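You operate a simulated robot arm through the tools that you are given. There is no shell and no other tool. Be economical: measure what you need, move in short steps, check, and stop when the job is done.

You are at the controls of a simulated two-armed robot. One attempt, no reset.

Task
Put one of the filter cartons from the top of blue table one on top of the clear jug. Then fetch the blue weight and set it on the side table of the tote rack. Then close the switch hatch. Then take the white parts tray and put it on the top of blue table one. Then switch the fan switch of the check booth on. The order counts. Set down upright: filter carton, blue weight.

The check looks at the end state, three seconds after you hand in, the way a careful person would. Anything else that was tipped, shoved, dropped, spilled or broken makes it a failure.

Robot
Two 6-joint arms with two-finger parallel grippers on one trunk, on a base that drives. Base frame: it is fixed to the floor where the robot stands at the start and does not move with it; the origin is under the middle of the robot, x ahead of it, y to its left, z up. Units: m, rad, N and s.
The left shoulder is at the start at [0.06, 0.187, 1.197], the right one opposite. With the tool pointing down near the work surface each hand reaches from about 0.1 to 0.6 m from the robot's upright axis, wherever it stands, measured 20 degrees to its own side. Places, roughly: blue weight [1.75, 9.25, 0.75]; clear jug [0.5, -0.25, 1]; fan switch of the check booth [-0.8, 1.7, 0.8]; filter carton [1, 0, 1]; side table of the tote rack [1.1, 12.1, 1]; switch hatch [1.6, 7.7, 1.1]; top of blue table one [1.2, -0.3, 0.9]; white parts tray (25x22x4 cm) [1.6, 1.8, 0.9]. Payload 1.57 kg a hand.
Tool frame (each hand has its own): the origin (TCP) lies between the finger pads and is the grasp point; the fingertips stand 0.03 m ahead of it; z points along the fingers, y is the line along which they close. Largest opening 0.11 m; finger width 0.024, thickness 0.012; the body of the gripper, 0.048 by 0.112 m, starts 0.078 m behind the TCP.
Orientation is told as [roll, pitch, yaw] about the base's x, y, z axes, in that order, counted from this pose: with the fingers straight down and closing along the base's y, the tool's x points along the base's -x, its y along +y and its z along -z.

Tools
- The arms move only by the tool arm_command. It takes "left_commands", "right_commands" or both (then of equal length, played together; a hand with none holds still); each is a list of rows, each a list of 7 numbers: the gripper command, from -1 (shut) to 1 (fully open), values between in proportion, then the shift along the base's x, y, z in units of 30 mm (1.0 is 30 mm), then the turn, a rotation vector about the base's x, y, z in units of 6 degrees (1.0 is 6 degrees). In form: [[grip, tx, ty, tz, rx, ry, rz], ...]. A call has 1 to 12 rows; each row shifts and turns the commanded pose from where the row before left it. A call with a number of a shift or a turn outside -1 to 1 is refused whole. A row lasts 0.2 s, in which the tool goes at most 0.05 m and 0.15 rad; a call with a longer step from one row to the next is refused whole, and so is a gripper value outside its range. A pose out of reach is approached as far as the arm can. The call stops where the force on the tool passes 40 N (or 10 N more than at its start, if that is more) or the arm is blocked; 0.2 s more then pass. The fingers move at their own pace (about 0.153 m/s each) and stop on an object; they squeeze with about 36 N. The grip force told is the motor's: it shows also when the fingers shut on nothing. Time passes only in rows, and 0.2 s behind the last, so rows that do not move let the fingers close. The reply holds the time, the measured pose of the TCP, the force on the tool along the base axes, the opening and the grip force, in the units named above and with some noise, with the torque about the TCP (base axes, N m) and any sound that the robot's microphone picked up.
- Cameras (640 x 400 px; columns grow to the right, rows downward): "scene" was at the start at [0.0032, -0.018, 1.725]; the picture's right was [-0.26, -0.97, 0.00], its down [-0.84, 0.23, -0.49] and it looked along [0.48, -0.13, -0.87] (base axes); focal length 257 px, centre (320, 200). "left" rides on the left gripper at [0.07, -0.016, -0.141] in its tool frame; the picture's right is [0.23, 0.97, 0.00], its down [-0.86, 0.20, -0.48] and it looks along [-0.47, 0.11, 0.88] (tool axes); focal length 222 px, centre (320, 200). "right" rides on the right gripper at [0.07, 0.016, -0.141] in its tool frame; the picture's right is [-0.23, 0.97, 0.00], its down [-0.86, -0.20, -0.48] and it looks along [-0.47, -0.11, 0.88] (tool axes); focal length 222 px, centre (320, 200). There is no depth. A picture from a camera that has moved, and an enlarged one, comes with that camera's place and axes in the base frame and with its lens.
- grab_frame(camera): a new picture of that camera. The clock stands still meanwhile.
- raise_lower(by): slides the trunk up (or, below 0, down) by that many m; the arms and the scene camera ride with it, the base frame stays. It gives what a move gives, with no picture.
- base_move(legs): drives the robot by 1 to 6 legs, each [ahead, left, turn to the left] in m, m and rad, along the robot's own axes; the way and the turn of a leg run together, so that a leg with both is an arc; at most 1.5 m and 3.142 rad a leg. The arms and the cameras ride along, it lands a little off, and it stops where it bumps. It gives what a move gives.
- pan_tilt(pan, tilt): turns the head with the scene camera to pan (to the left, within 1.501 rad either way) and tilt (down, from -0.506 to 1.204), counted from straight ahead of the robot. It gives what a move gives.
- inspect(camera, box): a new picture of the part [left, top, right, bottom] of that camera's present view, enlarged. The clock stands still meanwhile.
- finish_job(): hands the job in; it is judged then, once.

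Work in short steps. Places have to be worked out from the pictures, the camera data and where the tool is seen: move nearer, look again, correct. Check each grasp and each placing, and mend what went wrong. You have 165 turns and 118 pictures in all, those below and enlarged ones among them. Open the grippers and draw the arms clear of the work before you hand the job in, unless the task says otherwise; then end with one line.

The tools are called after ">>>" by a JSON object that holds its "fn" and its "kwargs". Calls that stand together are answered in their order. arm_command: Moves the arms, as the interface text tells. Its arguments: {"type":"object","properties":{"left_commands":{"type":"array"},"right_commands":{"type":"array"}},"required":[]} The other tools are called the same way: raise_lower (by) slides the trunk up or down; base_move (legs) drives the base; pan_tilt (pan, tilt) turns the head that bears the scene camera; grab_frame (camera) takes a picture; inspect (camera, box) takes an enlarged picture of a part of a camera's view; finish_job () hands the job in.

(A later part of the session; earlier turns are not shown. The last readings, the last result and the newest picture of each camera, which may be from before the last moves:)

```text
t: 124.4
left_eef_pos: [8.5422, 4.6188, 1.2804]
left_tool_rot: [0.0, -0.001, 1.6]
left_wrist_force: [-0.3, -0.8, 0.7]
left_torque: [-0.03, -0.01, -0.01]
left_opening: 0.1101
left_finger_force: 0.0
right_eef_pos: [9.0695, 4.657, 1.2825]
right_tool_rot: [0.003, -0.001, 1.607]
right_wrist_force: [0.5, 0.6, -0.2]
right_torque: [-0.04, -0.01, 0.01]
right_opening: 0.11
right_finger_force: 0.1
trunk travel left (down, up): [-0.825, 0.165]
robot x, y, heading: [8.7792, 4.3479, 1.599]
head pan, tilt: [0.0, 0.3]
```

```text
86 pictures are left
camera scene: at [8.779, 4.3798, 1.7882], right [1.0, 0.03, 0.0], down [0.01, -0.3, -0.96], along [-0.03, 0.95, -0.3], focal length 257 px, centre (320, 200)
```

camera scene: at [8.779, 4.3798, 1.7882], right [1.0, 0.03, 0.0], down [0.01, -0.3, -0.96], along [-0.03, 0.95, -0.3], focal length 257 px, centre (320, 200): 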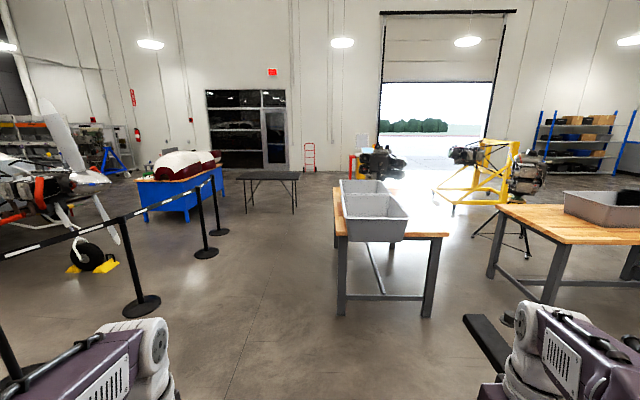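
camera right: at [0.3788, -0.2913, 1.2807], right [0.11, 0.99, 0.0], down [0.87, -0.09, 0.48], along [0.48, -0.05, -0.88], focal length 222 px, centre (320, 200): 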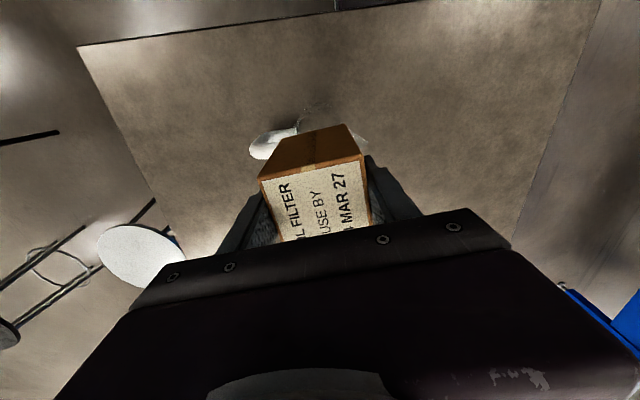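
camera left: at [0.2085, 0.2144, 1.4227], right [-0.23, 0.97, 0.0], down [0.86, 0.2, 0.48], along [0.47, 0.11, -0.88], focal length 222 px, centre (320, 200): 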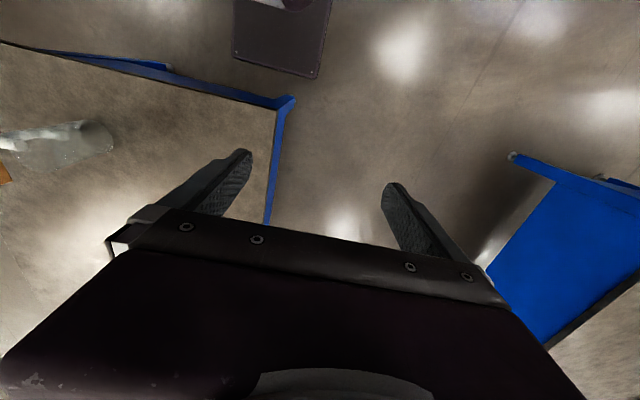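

The lane continues north at x ≈ 8, between the stanchions (x ≈ 7) and the bench (x ≥ 8.9, y 6.3–7.75). After that I slip right past the black table and on to y ≈ 9.9.

>>> {"fn": "base_move", "kwargs": {"legs": [[1.2, 0.75, -0.029], [1.4, 0, 0], [1.1, 0, 0], [0.4, -0.85, 0]]}}

>>> {"fn": "pan_tilt", "kwargs": {"pan": 0.45, "tilt": 0.35}}

>>> {"fn": "grab_frame", "kwargs": {"camera": "scene"}}

```text
t: 147.8
left_eef_pos: [8.6606, 8.6991, 1.2796]
left_tool_rot: [0.0, 0.0, 1.567]
left_wrist_force: [-0.1, 0.8, 0.7]
left_torque: [-0.01, 0.02, 0.02]
left_opening: 0.11
left_finger_force: 0.1
right_eef_pos: [9.1918, 8.7202, 1.284]
right_tool_rot: [0.0, -0.002, 1.574]
right_wrist_force: [-0.1, 0.4, 0.2]
right_torque: [0.02, 0.02, 0.0]
right_opening: 0.1098
right_finger_force: 0.1
trunk travel left (down, up): [-0.825, 0.165]
robot x, y, heading: [8.8902, 8.4191, 1.568]
head pan, tilt: [0.0, 0.3]
```

```text
t: 148.7
left_eef_pos: [8.6619, 8.6997, 1.279]
left_tool_rot: [0.0, 0.001, 1.568]
left_wrist_force: [1.0, 1.2, -0.2]
left_torque: [0.0, 0.0, -0.01]
left_opening: 0.11
left_finger_force: 0.1
right_eef_pos: [9.1913, 8.7196, 1.2832]
right_tool_rot: [0.001, 0.0, 1.575]
right_wrist_force: [0.4, 0.3, -0.7]
right_torque: [0.01, -0.02, -0.02]
right_opening: 0.1098
right_finger_force: 0.1
trunk travel left (down, up): [-0.825, 0.165]
robot x, y, heading: [8.8899, 8.418, 1.566]
head pan, tilt: [0.45, 0.351]
```

```text
85 pictures are left
camera scene: at [8.8506, 8.4432, 1.7835], right [0.9, 0.43, 0.0], down [0.15, -0.31, -0.94], along [-0.4, 0.85, -0.34], focal length 257 px, centre (320, 200)
```

scene: 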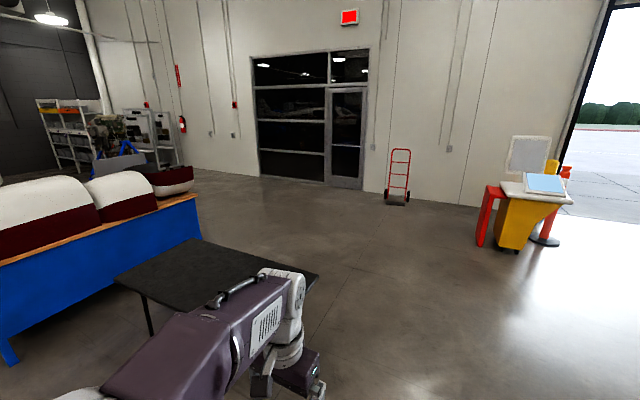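

I continue north past the black table (right edge x ≈ 8.24) to y ≈ 11.1, turn to face west and advance.

>>> {"fn": "base_move", "kwargs": {"legs": [[1.4, -0.08, 0], [1.25, 0, 0], [0, 0, 1.571], [1.5, 0, 0], [1.2, 0, 0]]}}

>>> {"fn": "pan_tilt", "kwargs": {"pan": 0.1, "tilt": 0.3}}

>>> {"fn": "grab_frame", "kwargs": {"camera": "scene"}}

```text
t: 149.8
left_eef_pos: [8.6626, 8.7086, 1.2815]
left_tool_rot: [-0.003, -0.007, 1.561]
left_wrist_force: [0.8, -0.1, -0.7]
left_torque: [0.0, 0.0, -0.03]
left_opening: 0.1101
left_finger_force: 0.1
right_eef_pos: [9.1908, 8.7203, 1.2834]
right_tool_rot: [0.007, 0.007, 1.56]
right_wrist_force: [-2.0, -22.4, 5.9]
right_torque: [2.95, -0.71, -1.19]
right_opening: 0.1099
right_finger_force: 0.0
trunk travel left (down, up): [-0.825, 0.165]
robot x, y, heading: [8.8947, 8.4386, 1.564]
head pan, tilt: [0.45, 0.351]
stopped in leg 1: the robot was blocked; the commanded pose is now the measured one
```

```text
t: 150.6
left_eef_pos: [8.6623, 8.7059, 1.2809]
left_tool_rot: [-0.001, -0.008, 1.563]
left_wrist_force: [-0.1, -0.7, 0.3]
left_torque: [0.02, 0.0, 0.02]
left_opening: 0.11
left_finger_force: 0.2
right_eef_pos: [9.1902, 8.7215, 1.2849]
right_tool_rot: [0.007, 0.005, 1.564]
right_wrist_force: [-3.1, -26.9, 6.2]
right_torque: [3.51, -0.79, -1.45]
right_opening: 0.1099
right_finger_force: 0.1
trunk travel left (down, up): [-0.825, 0.165]
robot x, y, heading: [8.8884, 8.4343, 1.559]
head pan, tilt: [0.099, 0.3]
```

```text
84 pictures are left
camera scene: at [8.88, 8.4551, 1.7884], right [1.0, 0.09, 0.0], down [0.03, -0.29, -0.96], along [-0.09, 0.95, -0.29], focal length 257 px, centre (320, 200)
```

scene: 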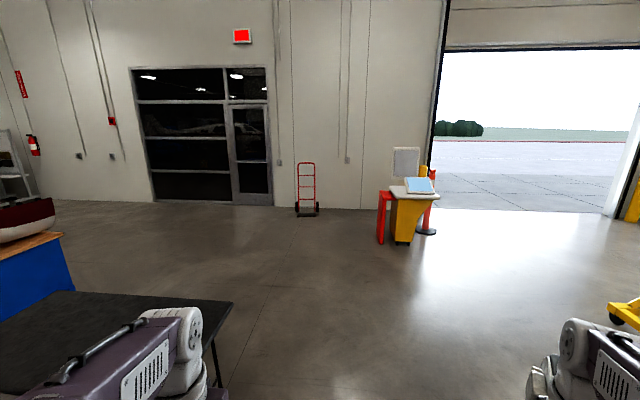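

The right gripper touched something ahead of it, so I look to the right to find out what.

>>> {"fn": "grab_frame", "kwargs": {"camera": "right"}}

>>> {"fn": "pan_tilt", "kwargs": {"pan": -0.7, "tilt": 0.7}}

>>> {"fn": "grab_frame", "kwargs": {"camera": "scene"}}

```text
83 pictures are left
camera right: at [9.1726, 8.6534, 1.4255], right [-0.97, 0.23, 0.01], down [0.21, 0.86, 0.47], along [0.11, 0.46, -0.88], focal length 222 px, centre (320, 200)
```

right: 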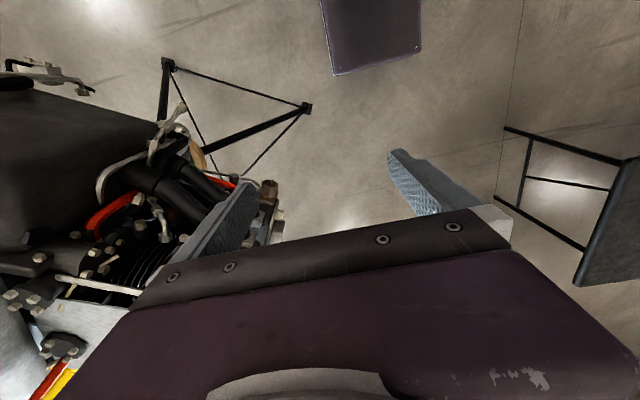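

```text
t: 151.7
left_eef_pos: [8.6625, 8.7066, 1.2818]
left_tool_rot: [-0.001, -0.009, 1.564]
left_wrist_force: [0.2, 0.0, 0.1]
left_torque: [0.0, -0.02, 0.03]
left_opening: 0.1101
left_finger_force: 0.1
right_eef_pos: [9.1892, 8.721, 1.2831]
right_tool_rot: [0.007, 0.005, 1.563]
right_wrist_force: [-3.5, -27.8, 3.0]
right_torque: [3.57, -0.73, -1.5]
right_opening: 0.1099
right_finger_force: 0.0
trunk travel left (down, up): [-0.825, 0.165]
robot x, y, heading: [8.8919, 8.4385, 1.565]
head pan, tilt: [-0.7, 0.7]
```

```text
82 pictures are left
camera scene: at [8.9438, 8.4271, 1.7522], right [0.76, -0.65, 0.0], down [-0.42, -0.48, -0.77], along [0.5, 0.59, -0.64], focal length 257 px, centre (320, 200)
```

scene: 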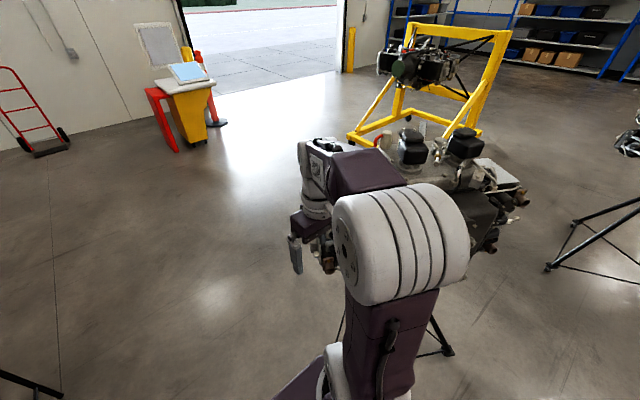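

It is an engine on a black tripod at x ≥ 9.2. I back off, shift left to x ≈ 8.6 (the base is narrow, and the arms pass well above the black table) and go on north.

>>> {"fn": "base_move", "kwargs": {"legs": [[-0.15, 0, 0], [0, 0.29, 0.007]]}}

>>> {"fn": "grab_frame", "kwargs": {"camera": "scene"}}

>>> {"fn": "grab_frame", "kwargs": {"camera": "left"}}

```text
t: 154.7
left_eef_pos: [8.3732, 8.5648, 1.2806]
left_tool_rot: [0.001, 0.001, 1.571]
left_wrist_force: [-0.9, 0.6, 0.2]
left_torque: [0.0, 0.03, -0.01]
left_opening: 0.11
left_finger_force: 0.0
right_eef_pos: [8.8999, 8.5836, 1.2802]
right_tool_rot: [0.01, 0.013, 1.57]
right_wrist_force: [1.4, -0.6, 0.5]
right_torque: [-0.03, 0.01, 0.0]
right_opening: 0.1101
right_finger_force: 0.0
trunk travel left (down, up): [-0.825, 0.165]
robot x, y, heading: [8.603, 8.2868, 1.57]
head pan, tilt: [-0.7, 0.7]
```

```text
81 pictures are left
camera scene: at [8.6582, 8.2907, 1.752], right [0.77, -0.64, 0.0], down [-0.42, -0.49, -0.76], along [0.49, 0.59, -0.65], focal length 257 px, centre (320, 200)
```

scene: 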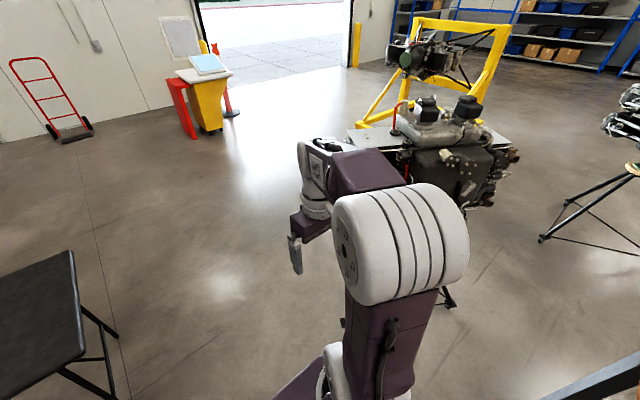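

```text
80 pictures are left
camera left: at [8.3892, 8.4953, 1.4232], right [-0.97, -0.23, 0.0], down [-0.2, 0.85, 0.48], along [-0.11, 0.47, -0.88], focal length 222 px, centre (320, 200)
```

left: 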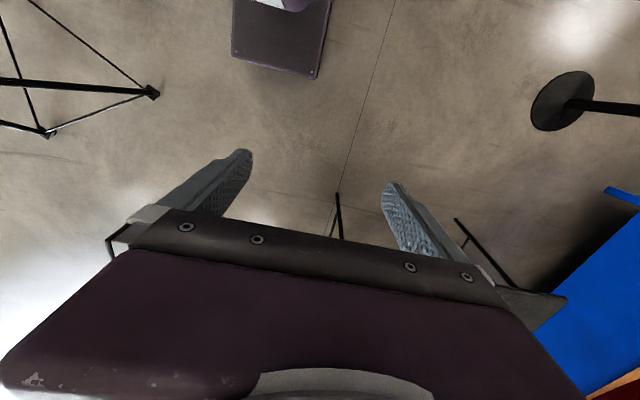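

There is clearance on both sides now. I drive north to y ≈ 11.1, turn west and advance some way.

>>> {"fn": "base_move", "kwargs": {"legs": [[1.4, 0, 0], [1.4, 0, 0], [0, 0, 1.571], [1.5, 0, 0]]}}

>>> {"fn": "pan_tilt", "kwargs": {"pan": 0.15, "tilt": 0.35}}

>>> {"fn": "grab_frame", "kwargs": {"camera": "scene"}}

```text
t: 179.0
left_eef_pos: [6.8315, 10.8758, 1.2796]
left_tool_rot: [0.002, 0.0, 3.115]
left_wrist_force: [0.8, -0.8, 0.0]
left_torque: [0.0, -0.02, 0.0]
left_opening: 0.1098
left_finger_force: 0.2
right_eef_pos: [6.825, 11.4034, 1.2823]
right_tool_rot: [0.009, 0.011, 3.115]
right_wrist_force: [-0.2, 0.2, -0.1]
right_torque: [-0.02, -0.04, 0.0]
right_opening: 0.1099
right_finger_force: 0.1
trunk travel left (down, up): [-0.825, 0.165]
robot x, y, heading: [7.117, 11.0983, 3.114]
head pan, tilt: [-0.7, 0.7]
```

```text
t: 180.2
left_eef_pos: [6.8306, 10.8766, 1.2797]
left_tool_rot: [-0.001, -0.001, 3.116]
left_wrist_force: [0.3, 1.1, 0.4]
left_torque: [0.0, 0.03, 0.02]
left_opening: 0.1102
left_finger_force: 0.0
right_eef_pos: [6.8255, 11.4039, 1.282]
right_tool_rot: [0.009, 0.011, 3.115]
right_wrist_force: [0.8, -0.4, -0.5]
right_torque: [-0.01, -0.04, 0.02]
right_opening: 0.1102
right_finger_force: 0.1
trunk travel left (down, up): [-0.825, 0.165]
robot x, y, heading: [7.1107, 11.0971, 3.111]
head pan, tilt: [0.15, 0.351]
```

```text
79 pictures are left
camera scene: at [7.0819, 11.0846, 1.7835], right [-0.12, 0.99, 0.0], down [0.34, 0.04, -0.94], along [-0.93, -0.12, -0.34], focal length 257 px, centre (320, 200)
```

scene: 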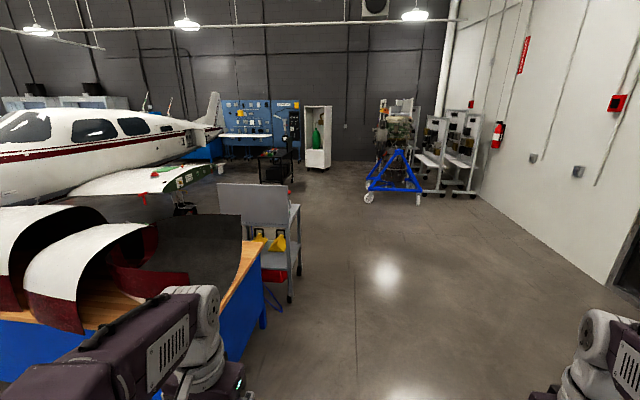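

The north side is open: grey cart up to y ≈ 10.55, blue engine stand near (2.1, 11.4–12.5), and the weight's cart probably near (1.2–1.75, 9.2). I drive west along y ≈ 11.2 to x ≈ 3.5.

>>> {"fn": "base_move", "kwargs": {"legs": [[1.4, -0.12, 0.028], [1.3, 0, 0], [0.9, 0, 0]]}}

>>> {"fn": "pan_tilt", "kwargs": {"pan": 0.25, "tilt": 0.4}}

>>> {"fn": "grab_frame", "kwargs": {"camera": "scene"}}

```text
t: 197.7
left_eef_pos: [3.2251, 11.0415, 1.2811]
left_tool_rot: [0.0, -0.002, 3.117]
left_wrist_force: [-0.1, -0.5, -0.7]
left_torque: [-0.01, 0.0, 0.02]
left_opening: 0.11
left_finger_force: 0.0
right_eef_pos: [3.2191, 11.5691, 1.2807]
right_tool_rot: [0.01, 0.01, 3.118]
right_wrist_force: [-0.5, -0.2, 0.0]
right_torque: [0.03, -0.02, -0.02]
right_opening: 0.11
right_finger_force: 0.0
trunk travel left (down, up): [-0.825, 0.165]
robot x, y, heading: [3.5076, 11.2643, 3.116]
head pan, tilt: [0.15, 0.351]
```

```text
t: 198.4
left_eef_pos: [3.2249, 11.0409, 1.2799]
left_tool_rot: [0.001, -0.001, 3.116]
left_wrist_force: [0.1, -0.2, -0.1]
left_torque: [0.02, -0.01, 0.0]
left_opening: 0.11
left_finger_force: 0.0
right_eef_pos: [3.2187, 11.5689, 1.2813]
right_tool_rot: [0.008, 0.011, 3.116]
right_wrist_force: [0.1, -0.4, 1.0]
right_torque: [0.03, 0.01, 0.03]
right_opening: 0.1101
right_finger_force: 0.1
trunk travel left (down, up): [-0.825, 0.165]
robot x, y, heading: [3.5071, 11.2676, 3.117]
head pan, tilt: [0.25, 0.4]
```

```text
78 pictures are left
camera scene: at [3.4774, 11.2411, 1.779], right [-0.22, 0.97, 0.0], down [0.38, 0.09, -0.92], along [-0.9, -0.21, -0.39], focal length 257 px, centre (320, 200)
```

scene: 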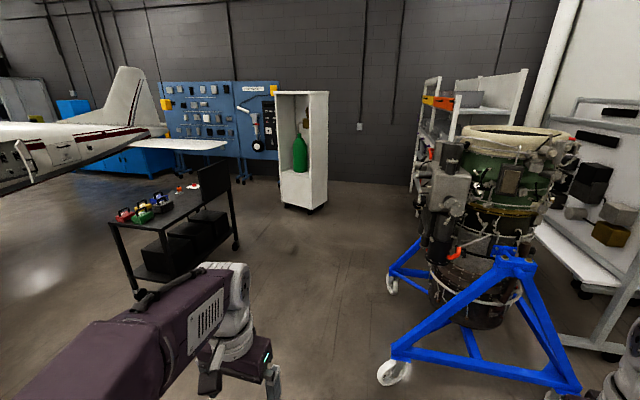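

The black cart with coloured objects is at left, and the fuselage shows what may be an open hatch. I zoom in on both.

>>> {"fn": "inspect", "kwargs": {"camera": "scene", "box": [90, 150, 250, 290]}}

>>> {"fn": "inspect", "kwargs": {"camera": "scene", "box": [0, 80, 180, 220]}}

>>> {"fn": "inspect", "kwargs": {"camera": "scene", "box": [380, 60, 640, 260]}}

```text
2.86 times, centred on (170, 220) of scene
camera zoom: at [3.4774, 11.2411, 1.779], right [-0.22, 0.97, 0.0], down [0.38, 0.09, -0.92], along [-0.9, -0.21, -0.39], focal length 735 px, centre (749, 143)
```

zoom: 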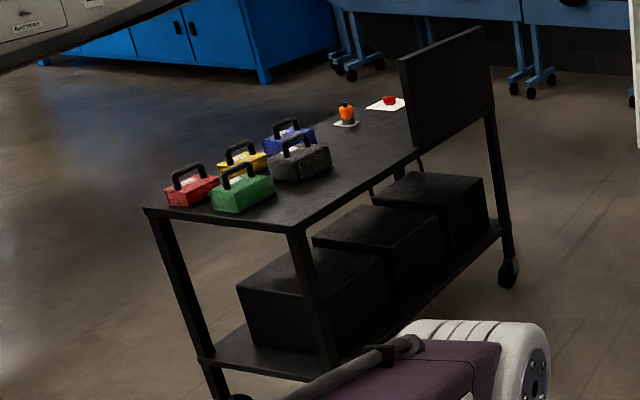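

```text
2.86 times, centred on (90, 150) of scene
camera zoom: at [3.4774, 11.2411, 1.779], right [-0.22, 0.97, 0.0], down [0.38, 0.09, -0.92], along [-0.9, -0.21, -0.39], focal length 735 px, centre (977, 343)
```

zoom: 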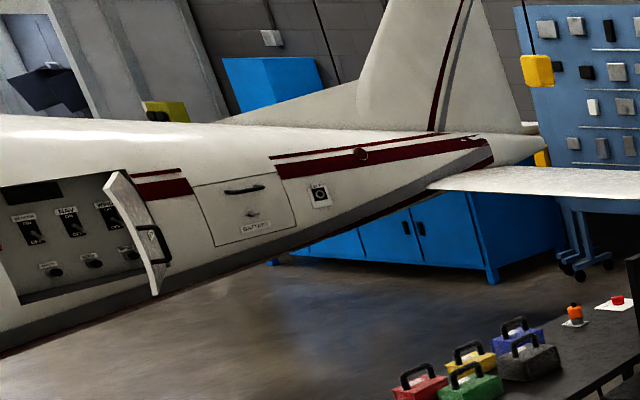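

```text
2.00 times, centred on (510, 160) of scene
camera zoom: at [3.4774, 11.2411, 1.779], right [-0.22, 0.97, 0.0], down [0.38, 0.09, -0.92], along [-0.9, -0.21, -0.39], focal length 514 px, centre (-60, 280)
```

zoom: 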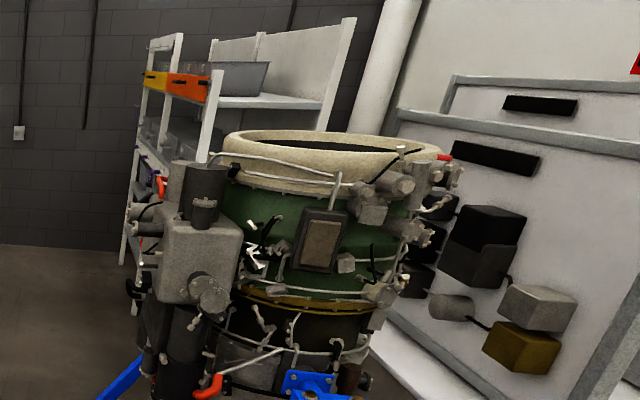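

The blue weight is at about (1.48, 9.12) on the black cart (x 0.97–1.95, y 9.0–9.57), and the hatch is open on the fuselage side. I look further left to check the passage to the south side of the cart.

>>> {"fn": "pan_tilt", "kwargs": {"pan": 0.95, "tilt": 0.45}}

>>> {"fn": "grab_frame", "kwargs": {"camera": "scene"}}

```text
t: 199.4
left_eef_pos: [3.2254, 11.0408, 1.2802]
left_tool_rot: [0.0, -0.001, 3.118]
left_wrist_force: [-1.0, 0.3, -0.3]
left_torque: [0.01, -0.02, 0.01]
left_opening: 0.1098
left_finger_force: 0.1
right_eef_pos: [3.2185, 11.5701, 1.2815]
right_tool_rot: [0.009, 0.013, 3.117]
right_wrist_force: [-0.2, 0.5, -0.6]
right_torque: [0.04, -0.03, 0.0]
right_opening: 0.1099
right_finger_force: 0.0
trunk travel left (down, up): [-0.825, 0.165]
robot x, y, heading: [3.509, 11.2634, 3.116]
head pan, tilt: [0.949, 0.45]
```

```text
74 pictures are left
camera scene: at [3.5123, 11.1885, 1.7743], right [-0.8, 0.6, 0.0], down [0.26, 0.35, -0.9], along [-0.54, -0.72, -0.44], focal length 257 px, centre (320, 200)
```

scene: 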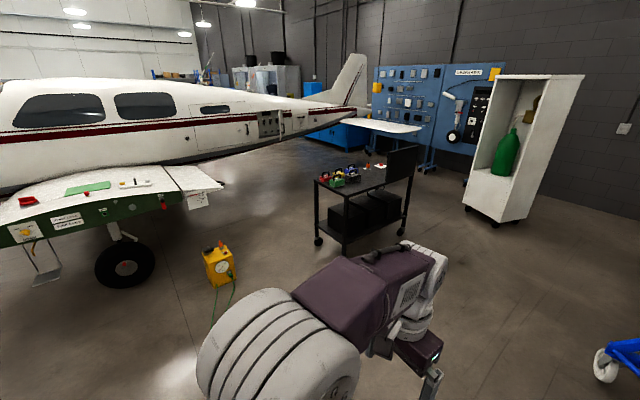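

The passage between the cart (x ≤ 1.95) and the wing flap (x ≥ 2.9) is about 0.95 m wide. Facing west, I slide diagonally to x ≈ 2.4 and then south to y ≈ 8.5.

>>> {"fn": "base_move", "kwargs": {"legs": [[0, 0.6, 0.025], [1.1, 0.9, 0]]}}

>>> {"fn": "pan_tilt", "kwargs": {"pan": 1.0, "tilt": 0.6}}

>>> {"fn": "grab_frame", "kwargs": {"camera": "scene"}}

```text
t: 209.5
left_eef_pos: [2.1154, 9.5474, 1.2807]
left_tool_rot: [-0.001, -0.002, 3.137]
left_wrist_force: [-0.1, 0.2, 0.1]
left_torque: [-0.03, -0.01, -0.03]
left_opening: 0.11
left_finger_force: 0.1
right_eef_pos: [2.0971, 10.0774, 1.2814]
right_tool_rot: [0.007, 0.012, 3.136]
right_wrist_force: [-0.2, -0.5, 0.5]
right_torque: [0.02, 0.02, 0.01]
right_opening: 0.1101
right_finger_force: 0.0
trunk travel left (down, up): [-0.825, 0.165]
robot x, y, heading: [2.3948, 9.7761, 3.136]
head pan, tilt: [0.949, 0.45]
```

```text
t: 210.2
left_eef_pos: [2.1148, 9.5488, 1.2807]
left_tool_rot: [0.0, -0.004, 3.137]
left_wrist_force: [0.1, -0.5, 0.2]
left_torque: [0.03, 0.01, 0.0]
left_opening: 0.1101
left_finger_force: 0.0
right_eef_pos: [2.0988, 10.0763, 1.2822]
right_tool_rot: [0.009, 0.013, 3.135]
right_wrist_force: [-0.3, -0.1, 0.3]
right_torque: [0.02, -0.02, 0.03]
right_opening: 0.1103
right_finger_force: 0.2
trunk travel left (down, up): [-0.825, 0.165]
robot x, y, heading: [2.3916, 9.7739, 3.138]
head pan, tilt: [1.0, 0.6]
```

```text
73 pictures are left
camera scene: at [2.4048, 9.7022, 1.7608], right [-0.84, 0.54, 0.0], down [0.31, 0.47, -0.83], along [-0.45, -0.69, -0.56], focal length 257 px, centre (320, 200)
```

scene: 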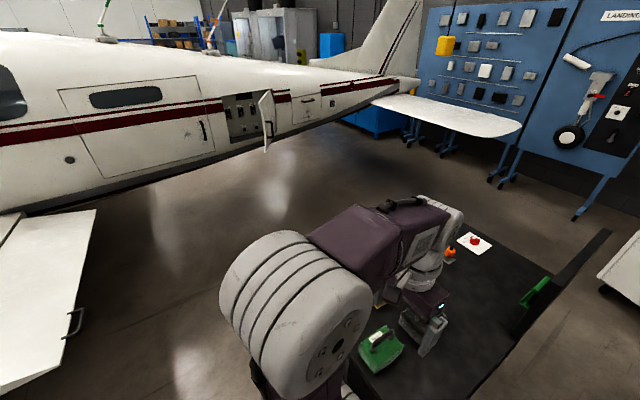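

The hatch and flap are visible now (flap edge x ≈ 2.87, y up to 8.95). I slide south to y ≈ 8.5, move west to x ≈ 1.62, then turn to face the cart.

>>> {"fn": "base_move", "kwargs": {"legs": [[0, 1.28, 0], [0.76, 0, 0], [0, 0, -1.567]]}}

>>> {"fn": "pan_tilt", "kwargs": {"pan": 0.2, "tilt": 0.95}}

>>> {"fn": "grab_frame", "kwargs": {"camera": "scene"}}

>>> {"fn": "grab_frame", "kwargs": {"camera": "left"}}

```text
t: 224.2
left_eef_pos: [1.3879, 8.7763, 1.2806]
left_tool_rot: [-0.001, -0.002, 1.571]
left_wrist_force: [-0.4, -0.7, -0.1]
left_torque: [0.0, -0.01, 0.02]
left_opening: 0.11
left_finger_force: 0.2
right_eef_pos: [1.9154, 8.7955, 1.2806]
right_tool_rot: [0.009, 0.013, 1.571]
right_wrist_force: [-0.5, 0.2, 0.9]
right_torque: [-0.03, 0.0, 0.02]
right_opening: 0.1101
right_finger_force: 0.1
trunk travel left (down, up): [-0.825, 0.165]
robot x, y, heading: [1.6168, 8.5024, 1.572]
head pan, tilt: [1.0, 0.6]
```

```text
t: 225.3
left_eef_pos: [1.3876, 8.7773, 1.2806]
left_tool_rot: [0.0, -0.003, 1.571]
left_wrist_force: [-0.6, -0.3, 0.6]
left_torque: [0.01, -0.04, -0.02]
left_opening: 0.1104
left_finger_force: 0.1
right_eef_pos: [1.9154, 8.7957, 1.2806]
right_tool_rot: [0.009, 0.012, 1.57]
right_wrist_force: [-0.1, -0.2, 0.4]
right_torque: [0.0, 0.0, 0.02]
right_opening: 0.1099
right_finger_force: 0.1
trunk travel left (down, up): [-0.825, 0.165]
robot x, y, heading: [1.6181, 8.4971, 1.574]
head pan, tilt: [0.201, 0.949]
```

```text
72 pictures are left
camera scene: at [1.6025, 8.5097, 1.7323], right [0.98, 0.2, 0.0], down [0.16, -0.8, -0.58], along [-0.12, 0.57, -0.81], focal length 257 px, centre (320, 200)
```

scene: 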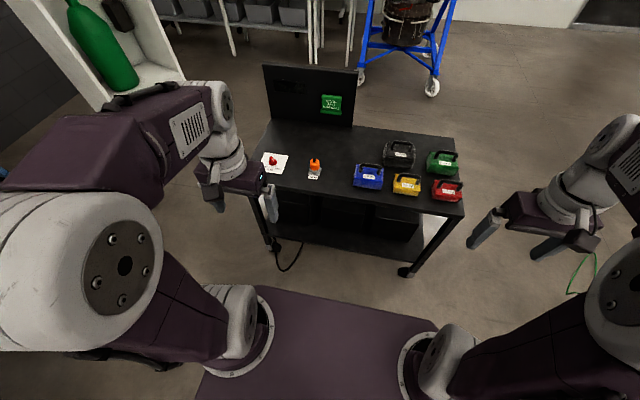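

```text
71 pictures are left
camera left: at [1.4034, 8.708, 1.4229], right [-0.97, -0.23, 0.0], down [-0.2, 0.85, 0.48], along [-0.11, 0.47, -0.88], focal length 222 px, centre (320, 200)
```

left: 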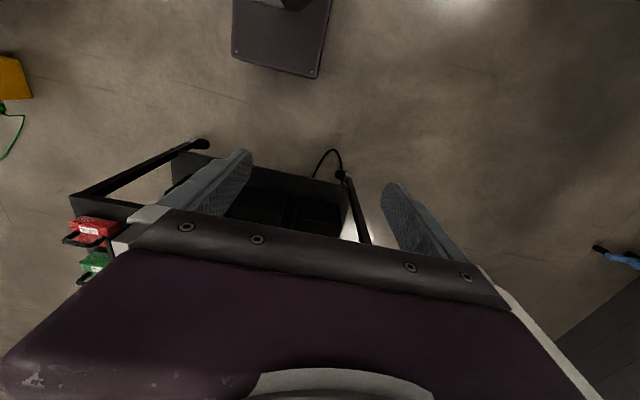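

At close range the blue weight is nearer (1.67, 9.37). I move up and slightly left so the right hand can reach it, and take a zoomed view.

>>> {"fn": "base_move", "kwargs": {"legs": [[0.35, 0.1, 0]]}}

>>> {"fn": "inspect", "kwargs": {"camera": "scene", "box": [280, 180, 520, 330]}}

>>> {"fn": "grab_frame", "kwargs": {"camera": "right"}}

```text
t: 227.7
left_eef_pos: [1.2881, 9.1268, 1.2814]
left_tool_rot: [0.001, -0.003, 1.567]
left_wrist_force: [-0.2, 0.2, 0.0]
left_torque: [0.03, -0.03, 0.02]
left_opening: 0.1098
left_finger_force: 0.1
right_eef_pos: [1.8175, 9.1438, 1.2824]
right_tool_rot: [0.008, 0.01, 1.568]
right_wrist_force: [0.1, -0.3, -0.2]
right_torque: [0.02, 0.0, 0.0]
right_opening: 0.11
right_finger_force: 0.1
trunk travel left (down, up): [-0.825, 0.165]
robot x, y, heading: [1.5161, 8.8485, 1.562]
head pan, tilt: [0.201, 0.949]
```

```text
2.67 times, centred on (400, 255) of scene
camera zoom: at [1.5029, 8.857, 1.7323], right [0.98, 0.2, 0.0], down [0.16, -0.8, -0.58], along [-0.11, 0.57, -0.81], focal length 686 px, centre (107, 53)
```

zoom: 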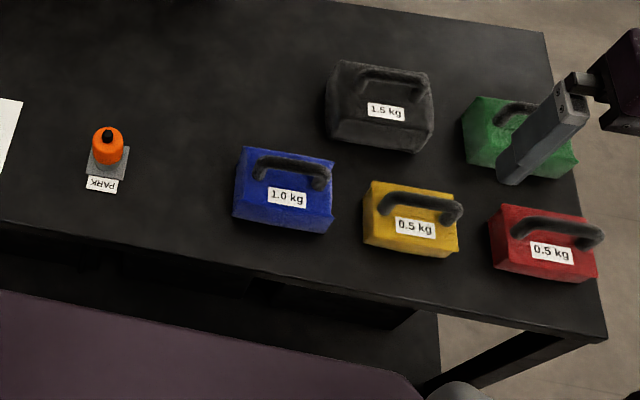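

```text
69 pictures are left
camera right: at [1.7995, 9.0756, 1.4237], right [-0.97, 0.23, 0.01], down [0.21, 0.86, 0.47], along [0.1, 0.46, -0.88], focal length 222 px, centre (320, 200)
```

right: 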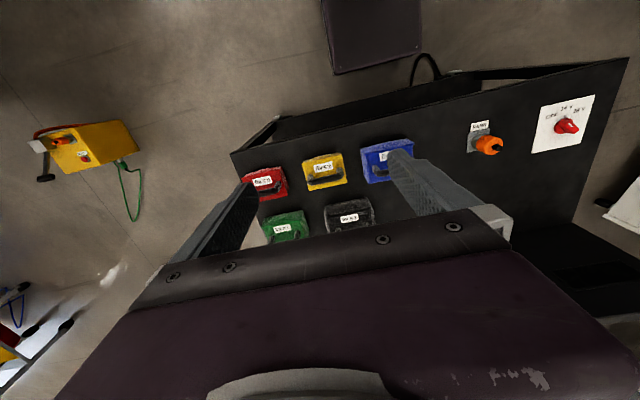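

It is the 1.0 kg weight, its handle running along x with the top near (1.668, 9.324, 0.875). I bring the right hand over it, turning the tool 90° so it closes across the handle.

>>> {"fn": "arm_command", "kwargs": {"right_commands": [[1, -0.4, 0.45, -0.2, 0, 0, -1], [1, -0.4, 0.45, -0.2, 0, 0, -1], [1, -0.4, 0.45, -0.2, 0, 0, -1], [1, -0.4, 0.45, -0.2, 0, 0, -1], [1, -0.4, 0.45, -0.2, 0, 0, -1], [1, -0.4, 0.45, -0.2, 0, 0, -1], [1, -0.4, 0.45, -0.2, 0, 0, -1], [1, -0.4, 0.45, -0.2, 0, 0, -1], [1, -0.4, 0.45, -0.2, 0, 0, -1], [1, -0.4, 0.45, -0.2, 0, 0, -1], [1, -0.4, 0.45, -0.2, 0, 0, -1], [1, -0.2, 0.3, -0.2, 0, 0, -1]]}}

>>> {"fn": "arm_command", "kwargs": {"right_commands": [[1, 0, 0.2, -0.5, 0, 0, -1], [1, 0, 0.2, -0.5, 0, 0, -1], [1, 0, 0.1, -0.5, 0, 0, -1], [1, 0, 0, -0.5, 0, 0, 0], [1, 0, 0, 0, 0, 0, 0]]}}

>>> {"fn": "grab_frame", "kwargs": {"camera": "right"}}

>>> {"fn": "grab_frame", "kwargs": {"camera": "scene"}}

```text
t: 230.3
left_eef_pos: [1.2871, 9.1284, 1.2795]
left_tool_rot: [0.0, 0.0, 1.566]
left_wrist_force: [0.3, 0.2, 0.1]
left_torque: [-0.01, -0.02, 0.0]
left_opening: 0.1099
left_finger_force: 0.0
right_eef_pos: [1.6782, 9.3033, 1.2096]
right_tool_rot: [0.008, 0.014, 0.31]
right_wrist_force: [-0.5, 0.0, 0.2]
right_torque: [-0.02, 0.0, 0.0]
right_opening: 0.1098
right_finger_force: 0.0
trunk travel left (down, up): [-0.825, 0.165]
robot x, y, heading: [1.5165, 8.8509, 1.573]
head pan, tilt: [0.201, 0.949]
```

```text
t: 231.5
left_eef_pos: [1.287, 9.1282, 1.2801]
left_tool_rot: [0.001, -0.002, 1.568]
left_wrist_force: [0.6, -0.2, 0.3]
left_torque: [-0.04, 0.03, -0.01]
left_opening: 0.1103
left_finger_force: 0.1
right_eef_pos: [1.6781, 9.3183, 1.1481]
right_tool_rot: [0.007, 0.012, -0.003]
right_wrist_force: [0.2, 1.1, 0.4]
right_torque: [0.02, 0.0, -0.02]
right_opening: 0.1103
right_finger_force: 0.1
trunk travel left (down, up): [-0.825, 0.165]
robot x, y, heading: [1.5213, 8.8492, 1.565]
head pan, tilt: [0.201, 0.949]
```

```text
68 pictures are left
camera right: at [1.6086, 9.3336, 1.2906], right [0.23, 0.97, 0.0], down [0.86, -0.21, 0.47], along [0.45, -0.1, -0.88], focal length 222 px, centre (320, 200)
```

right: 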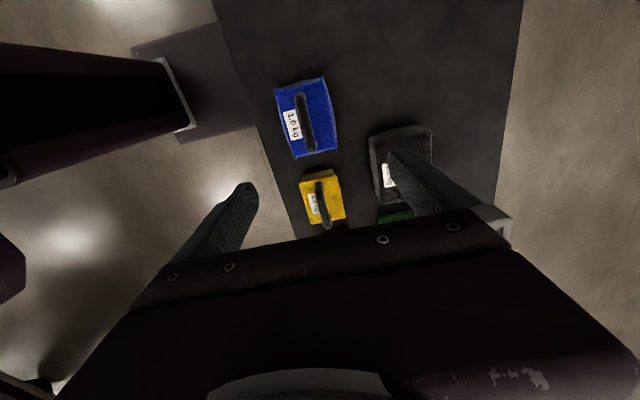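

```text
67 pictures are left
camera scene: at [1.5021, 8.8598, 1.7323], right [0.98, 0.2, 0.0], down [0.16, -0.8, -0.58], along [-0.11, 0.57, -0.81], focal length 257 px, centre (320, 200)
```

scene: 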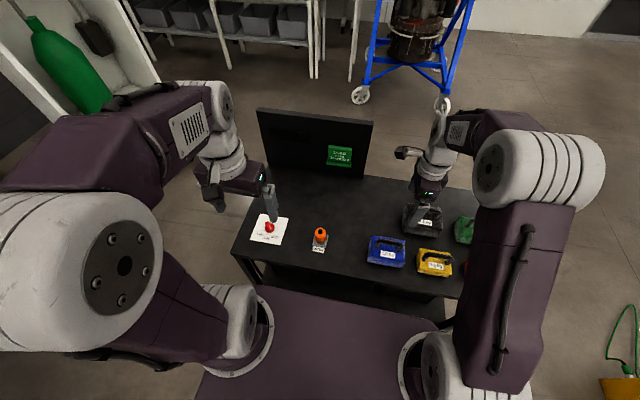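

The two views intersect at a handle top of about (1.654, 9.299, 0.925) with a yaw of about -8°. I align to that and descend partway, then look again.

>>> {"fn": "arm_command", "kwargs": {"right_commands": [[1, -0.4, -0.3, 0, 0, 0, -0.7], [1, -0.4, -0.3, 0, 0, 0, -0.6], [1, 0, 0, -0.7, 0, 0, 0], [1, 0, 0, -0.7, 0, 0, 0], [1, 0, 0, -0.7, 0, 0, 0], [1, 0, 0, 0, 0, 0, 0]]}}

>>> {"fn": "grab_frame", "kwargs": {"camera": "right"}}

>>> {"fn": "inspect", "kwargs": {"camera": "scene", "box": [340, 160, 500, 290]}}

```text
t: 232.9
left_eef_pos: [1.2886, 9.1281, 1.2813]
left_tool_rot: [0.003, -0.002, 1.567]
left_wrist_force: [0.4, -0.3, -0.5]
left_torque: [-0.01, 0.0, 0.03]
left_opening: 0.1101
left_finger_force: 0.2
right_eef_pos: [1.6545, 9.2987, 1.0864]
right_tool_rot: [0.01, 0.011, -0.14]
right_wrist_force: [0.2, -0.2, 0.1]
right_torque: [0.01, 0.0, 0.04]
right_opening: 0.11
right_finger_force: 0.1
trunk travel left (down, up): [-0.825, 0.165]
robot x, y, heading: [1.52, 8.8514, 1.568]
head pan, tilt: [0.201, 0.949]
```

```text
66 pictures are left
camera right: at [1.5877, 9.3237, 1.2281], right [0.36, 0.93, 0.01], down [0.82, -0.32, 0.47], along [0.44, -0.16, -0.88], focal length 222 px, centre (320, 200)
```

right: 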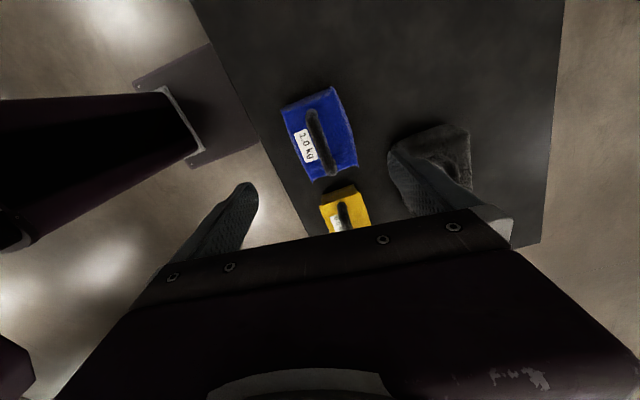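

```text
3.08 times, centred on (420, 225) of scene
camera zoom: at [1.5023, 8.8596, 1.7323], right [0.98, 0.2, 0.0], down [0.16, -0.8, -0.58], along [-0.11, 0.57, -0.81], focal length 792 px, centre (12, 123)
```

zoom: 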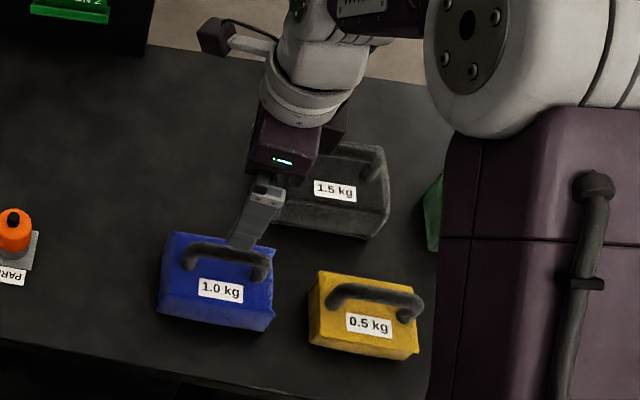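

Both views now agree on the handle top at (1.660, 9.302, 0.92), nearly along x. I correct the yaw a little and descend so the pads straddle the handle.

>>> {"fn": "arm_command", "kwargs": {"right_commands": [[1, 0.18, 0.1, -0.6, 0, 0, 0.6], [1, 0, 0, -0.9, 0, 0, 0], [1, 0, 0, -0.9, 0, 0, 0], [1, 0, 0, -0.9, 0, 0, 0], [1, 0, 0, -0.9, 0, 0, 0], [1, 0, 0, -0.9, 0, 0, 0], [1, 0, 0, -0.5, 0, 0, 0], [1, 0, 0, 0, 0, 0, 0]]}}

>>> {"fn": "inspect", "kwargs": {"camera": "scene", "box": [340, 160, 500, 290]}}

>>> {"fn": "inspect", "kwargs": {"camera": "right", "box": [180, 80, 440, 250]}}

```text
t: 234.7
left_eef_pos: [1.2887, 9.1283, 1.2804]
left_tool_rot: [0.0, -0.001, 1.567]
left_wrist_force: [-0.3, 0.2, -0.1]
left_torque: [0.01, 0.03, 0.0]
left_opening: 0.1099
left_finger_force: 0.0
right_eef_pos: [1.6591, 9.3026, 0.9176]
right_tool_rot: [0.009, 0.011, -0.077]
right_wrist_force: [-0.6, -0.2, 0.3]
right_torque: [-0.02, 0.03, -0.03]
right_opening: 0.1099
right_finger_force: 0.0
trunk travel left (down, up): [-0.825, 0.165]
robot x, y, heading: [1.5152, 8.8509, 1.568]
head pan, tilt: [0.201, 0.949]
```

```text
3.08 times, centred on (420, 225) of scene
camera zoom: at [1.5021, 8.8595, 1.7323], right [0.98, 0.2, 0.0], down [0.16, -0.8, -0.58], along [-0.11, 0.57, -0.81], focal length 792 px, centre (12, 123)
```

zoom: 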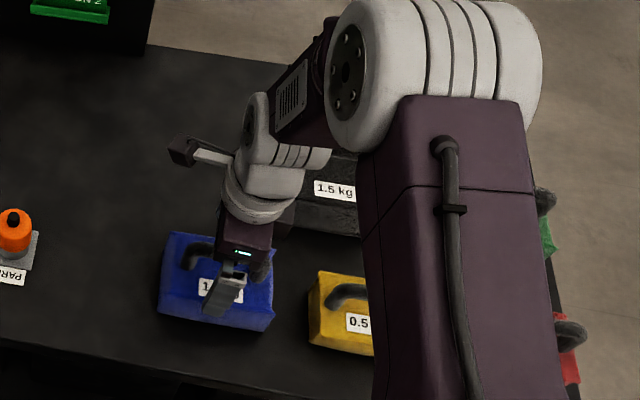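

```text
2.35 times, centred on (310, 165) of right
camera zoom: at [1.5904, 9.3231, 1.0602], right [0.3, 0.95, 0.01], down [0.84, -0.27, 0.47], along [0.45, -0.14, -0.88], focal length 523 px, centre (344, 282)
```

zoom: 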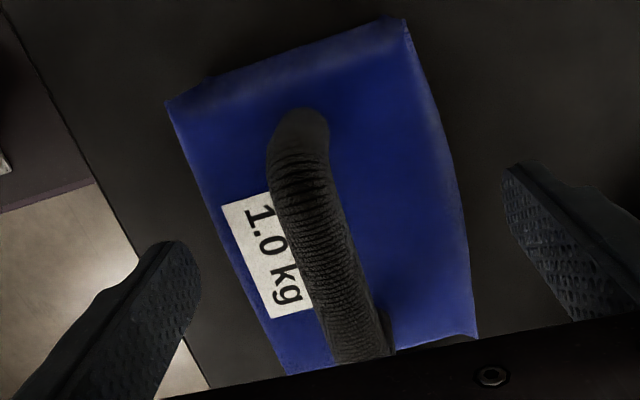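

The handle is centred to about 5 mm, and the body top is at about z = 0.868, so the tips will clear it. I lower 7 mm and close.

>>> {"fn": "arm_command", "kwargs": {"right_commands": [[1, -0.1, -0.1, -0.22, 0, 0, 0], [-1, 0, 0, 0, 0, 0, 0], [-1, 0, 0, 0, 0, 0, 0], [-1, 0, 0, 0, 0, 0, 0], [-1, 0, 0, 0, 0, 0, 0], [-1, 0, 0, 0, 0, 0, 0]]}}

>>> {"fn": "arm_command", "kwargs": {"right_commands": [[-1, 0, 0, 0.4, 0, 0, 0], [-1, 0, 0, 0.7, 0, 0, 0], [-1, 0, 0, 0.7, 0, 0, 0], [-1, 0, 0, 0.7, 0, 0, 0], [-1, 0, 0, 0, 0, 0, 0]]}}

>>> {"fn": "inspect", "kwargs": {"camera": "scene", "box": [320, 140, 520, 290]}}

```text
t: 236.1
left_eef_pos: [1.2882, 9.129, 1.2796]
left_tool_rot: [0.0, -0.001, 1.568]
left_wrist_force: [-0.1, 0.0, 0.1]
left_torque: [-0.01, -0.01, -0.01]
left_opening: 0.1101
left_finger_force: 0.2
right_eef_pos: [1.6555, 9.3001, 0.9115]
right_tool_rot: [0.008, 0.013, -0.078]
right_wrist_force: [-0.3, 0.2, 0.0]
right_torque: [0.03, -0.03, 0.35]
right_opening: 0.0176
right_finger_force: 32.2
trunk travel left (down, up): [-0.825, 0.165]
robot x, y, heading: [1.5157, 8.847, 1.57]
head pan, tilt: [0.201, 0.949]
```

```text
t: 237.3
left_eef_pos: [1.2885, 9.1289, 1.2804]
left_tool_rot: [0.001, 0.0, 1.567]
left_wrist_force: [-0.8, -0.6, -0.4]
left_torque: [-0.03, -0.01, 0.01]
left_opening: 0.11
left_finger_force: 0.1
right_eef_pos: [1.6571, 9.3011, 0.9864]
right_tool_rot: [0.008, 0.012, -0.076]
right_wrist_force: [0.4, -0.3, -9.2]
right_torque: [0.03, 0.1, -0.01]
right_opening: 0.0175
right_finger_force: 32.5
trunk travel left (down, up): [-0.825, 0.165]
robot x, y, heading: [1.5194, 8.8492, 1.566]
head pan, tilt: [0.201, 0.949]
```

```text
2.67 times, centred on (420, 215) of scene
camera zoom: at [1.5025, 8.8612, 1.7323], right [0.98, 0.2, 0.0], down [0.16, -0.8, -0.58], along [-0.11, 0.57, -0.81], focal length 686 px, centre (53, 160)
```

zoom: 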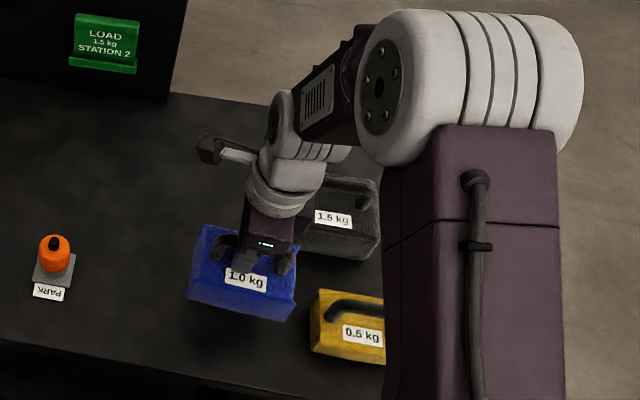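

The blue weight is held (9.2 N, about 1 kg). I raise it and bring it nearer the body, then look north towards the tote rack.

>>> {"fn": "arm_command", "kwargs": {"right_commands": [[-1, 0, 0, 0.9, 0, 0, 0], [-1, 0, 0, 0.9, 0, 0, 0], [-1, 0, 0, 0.9, 0, 0, 0], [-1, 0, 0, 0.9, 0, 0, 0], [-1, 0, 0, 0.9, 0, 0, 0], [-1, 0.4, -0.5, 0.9, 0, 0, 0], [-1, 0.4, -0.5, 0.9, 0, 0, 0], [-1, 0.4, -0.5, 0.8, 0, 0, 0], [-1, 0.4, -0.5, 0, 0, 0, 0], [-1, 0, -0.5, 0, 0, 0, 0], [-1, 0, 0, 0, 0, 0, 0]]}}

>>> {"fn": "pan_tilt", "kwargs": {"pan": 0.1, "tilt": 0.4}}

>>> {"fn": "grab_frame", "kwargs": {"camera": "scene"}}

```text
t: 239.7
left_eef_pos: [1.29, 9.1306, 1.2812]
left_tool_rot: [-0.001, 0.0, 1.567]
left_wrist_force: [-0.4, 0.5, -0.1]
left_torque: [-0.03, -0.03, 0.0]
left_opening: 0.1099
left_finger_force: 0.1
right_eef_pos: [1.7029, 9.2268, 1.1993]
right_tool_rot: [0.008, 0.011, -0.076]
right_wrist_force: [0.9, 1.0, -10.3]
right_torque: [-0.02, 0.11, 0.04]
right_opening: 0.0177
right_finger_force: 32.5
trunk travel left (down, up): [-0.825, 0.165]
robot x, y, heading: [1.5165, 8.847, 1.571]
head pan, tilt: [0.201, 0.949]
```

```text
t: 240.6
left_eef_pos: [1.2892, 9.1285, 1.2803]
left_tool_rot: [0.002, 0.0, 1.568]
left_wrist_force: [-0.6, 0.3, -0.1]
left_torque: [-0.01, -0.03, 0.0]
left_opening: 0.11
left_finger_force: 0.1
right_eef_pos: [1.705, 9.2259, 1.1996]
right_tool_rot: [0.008, 0.013, -0.078]
right_wrist_force: [0.0, -0.4, -9.6]
right_torque: [0.02, 0.06, -0.02]
right_opening: 0.0174
right_finger_force: 32.9
trunk travel left (down, up): [-0.825, 0.165]
robot x, y, heading: [1.5195, 8.8476, 1.568]
head pan, tilt: [0.099, 0.4]
```

```text
61 pictures are left
camera scene: at [1.5082, 8.8816, 1.7788], right [1.0, 0.1, 0.0], down [0.04, -0.39, -0.92], along [-0.09, 0.92, -0.39], focal length 257 px, centre (320, 200)
```

scene: 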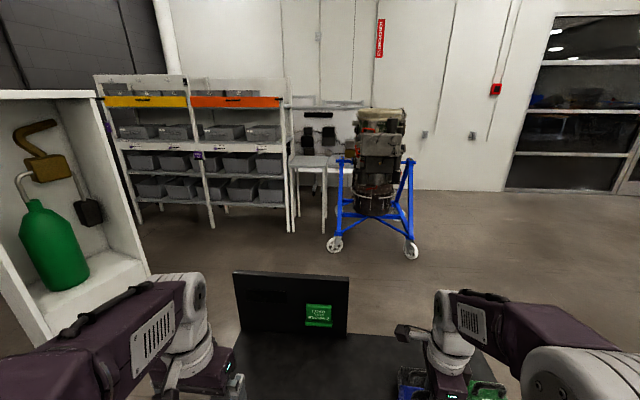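

The tote rack and a small table at its right end are in view. I zoom in to check.

>>> {"fn": "inspect", "kwargs": {"camera": "scene", "box": [250, 80, 430, 260]}}

```text
2.22 times, centred on (340, 170) of scene
camera zoom: at [1.5082, 8.8816, 1.7788], right [1.0, 0.1, 0.0], down [0.04, -0.39, -0.92], along [-0.09, 0.92, -0.39], focal length 572 px, centre (276, 267)
```

zoom: 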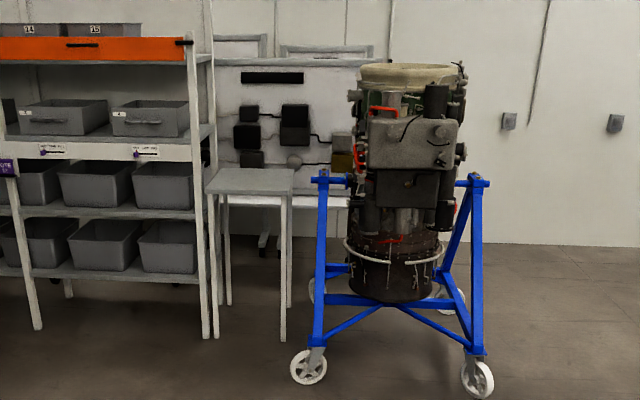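

The side table's top is about x 0.83–1.3, y 11.9–12.4, z ≈ 0.93, and it is empty. I tuck the left hand back and drive out around the cart's east end to a point in front of the table.

>>> {"fn": "arm_command", "kwargs": {"left_commands": [[1, 0.3, -1, 0, 0, 0, 0], [1, 0.3, -1, 0, 0, 0, 0], [1, 0.3, -1, 0, 0, 0, 0], [1, 0, -0.5, 0, 0, 0, 0], [1, 0, 0, 0, 0, 0, 0]]}}

>>> {"fn": "base_move", "kwargs": {"legs": [[-0.35, 0, 0], [0, -0.97, 0], [1.4, 0, 0], [0.8, 0, 0], [0, 1.5, 0]]}}

>>> {"fn": "pan_tilt", "kwargs": {"pan": -0.1, "tilt": 0.6}}

>>> {"fn": "grab_frame", "kwargs": {"camera": "scene"}}

```text
t: 241.8
left_eef_pos: [1.3005, 9.0982, 1.2679]
left_tool_rot: [-0.001, 0.001, 1.567]
left_wrist_force: [-0.2, -1.2, 0.0]
left_torque: [-0.01, -0.02, -0.02]
left_opening: 0.1102
left_finger_force: 0.1
left hand out of reach, approached as far as the arm can: row 2, 3, 4
right_eef_pos: [1.7053, 9.2263, 1.1988]
right_tool_rot: [0.006, 0.011, -0.077]
right_wrist_force: [-0.1, -0.1, -10.2]
right_torque: [0.04, 0.11, -0.03]
right_opening: 0.0175
right_finger_force: 32.0
trunk travel left (down, up): [-0.825, 0.165]
robot x, y, heading: [1.5173, 8.8475, 1.568]
head pan, tilt: [0.099, 0.4]
```

```text
t: 266.2
left_eef_pos: [0.7875, 10.9442, 1.2685]
left_tool_rot: [0.003, 0.002, 1.575]
left_wrist_force: [-1.2, -0.6, 0.1]
left_torque: [0.02, 0.01, 0.0]
left_opening: 0.11
left_finger_force: 0.0
right_eef_pos: [1.189, 11.0768, 1.1992]
right_tool_rot: [0.007, 0.012, -0.07]
right_wrist_force: [0.1, 0.7, -11.4]
right_torque: [-0.02, 0.09, 0.0]
right_opening: 0.0174
right_finger_force: 32.0
trunk travel left (down, up): [-0.825, 0.165]
robot x, y, heading: [1.0048, 10.6963, 1.574]
head pan, tilt: [0.099, 0.4]
```

```text
t: 267.0
left_eef_pos: [0.7873, 10.9442, 1.2686]
left_tool_rot: [-0.001, 0.002, 1.574]
left_wrist_force: [0.6, -0.5, -0.8]
left_torque: [0.0, -0.02, 0.01]
left_opening: 0.1099
left_finger_force: 0.1
right_eef_pos: [1.1881, 11.0754, 1.198]
right_tool_rot: [0.007, 0.012, -0.07]
right_wrist_force: [-0.3, 0.2, -9.2]
right_torque: [0.06, 0.07, 0.04]
right_opening: 0.0177
right_finger_force: 32.5
trunk travel left (down, up): [-0.825, 0.165]
robot x, y, heading: [1.0045, 10.7014, 1.577]
head pan, tilt: [-0.099, 0.6]
```

```text
59 pictures are left
camera scene: at [1.0126, 10.726, 1.7607], right [1.0, -0.09, 0.0], down [-0.05, -0.56, -0.82], along [0.08, 0.82, -0.57], focal length 257 px, centre (320, 200)
```

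scene: 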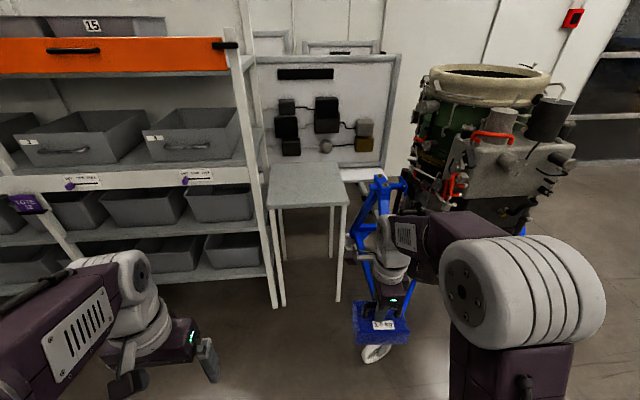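

The side table measures x 0.84–1.29, y 11.9–12.43, top z ≈ 0.905. I move to (0.85, 11.5), keeping clear of the engine on the right and the rack on the left.

>>> {"fn": "base_move", "kwargs": {"legs": [[0, 0.155, 0], [0.6, 0, -0.005], [0.2, 0, 0]]}}

>>> {"fn": "pan_tilt", "kwargs": {"pan": -0.2, "tilt": 0.8}}

>>> {"fn": "grab_frame", "kwargs": {"camera": "scene"}}

```text
t: 272.5
left_eef_pos: [0.6398, 11.7346, 1.2698]
left_tool_rot: [-0.002, -0.001, 1.562]
left_wrist_force: [-0.7, -0.5, -0.1]
left_torque: [0.08, 0.01, -0.02]
left_opening: 0.1101
left_finger_force: 0.0
right_eef_pos: [1.0425, 11.8601, 1.1996]
right_tool_rot: [0.011, 0.013, -0.082]
right_wrist_force: [0.6, -1.4, -9.3]
right_torque: [0.03, 0.08, -0.01]
right_opening: 0.0176
right_finger_force: 32.3
trunk travel left (down, up): [-0.825, 0.165]
robot x, y, heading: [0.8493, 11.4868, 1.563]
head pan, tilt: [-0.099, 0.6]
```

```text
t: 273.3
left_eef_pos: [0.6395, 11.7382, 1.268]
left_tool_rot: [0.0, 0.003, 1.562]
left_wrist_force: [-0.3, 0.4, -0.9]
left_torque: [0.01, 0.01, -0.02]
left_opening: 0.11
left_finger_force: 0.0
right_eef_pos: [1.0421, 11.8638, 1.1993]
right_tool_rot: [0.005, 0.012, -0.082]
right_wrist_force: [0.2, -0.6, -9.9]
right_torque: [0.07, 0.06, 0.01]
right_opening: 0.0175
right_finger_force: 32.6
trunk travel left (down, up): [-0.825, 0.165]
robot x, y, heading: [0.8535, 11.4866, 1.564]
head pan, tilt: [-0.201, 0.799]
```

```text
58 pictures are left
camera scene: at [0.8692, 11.5087, 1.7439], right [0.98, -0.21, 0.0], down [-0.15, -0.7, -0.7], along [0.14, 0.68, -0.72], focal length 257 px, centre (320, 200)
```

scene: 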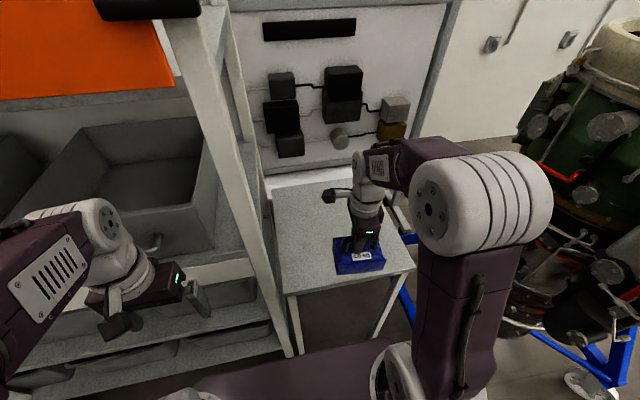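

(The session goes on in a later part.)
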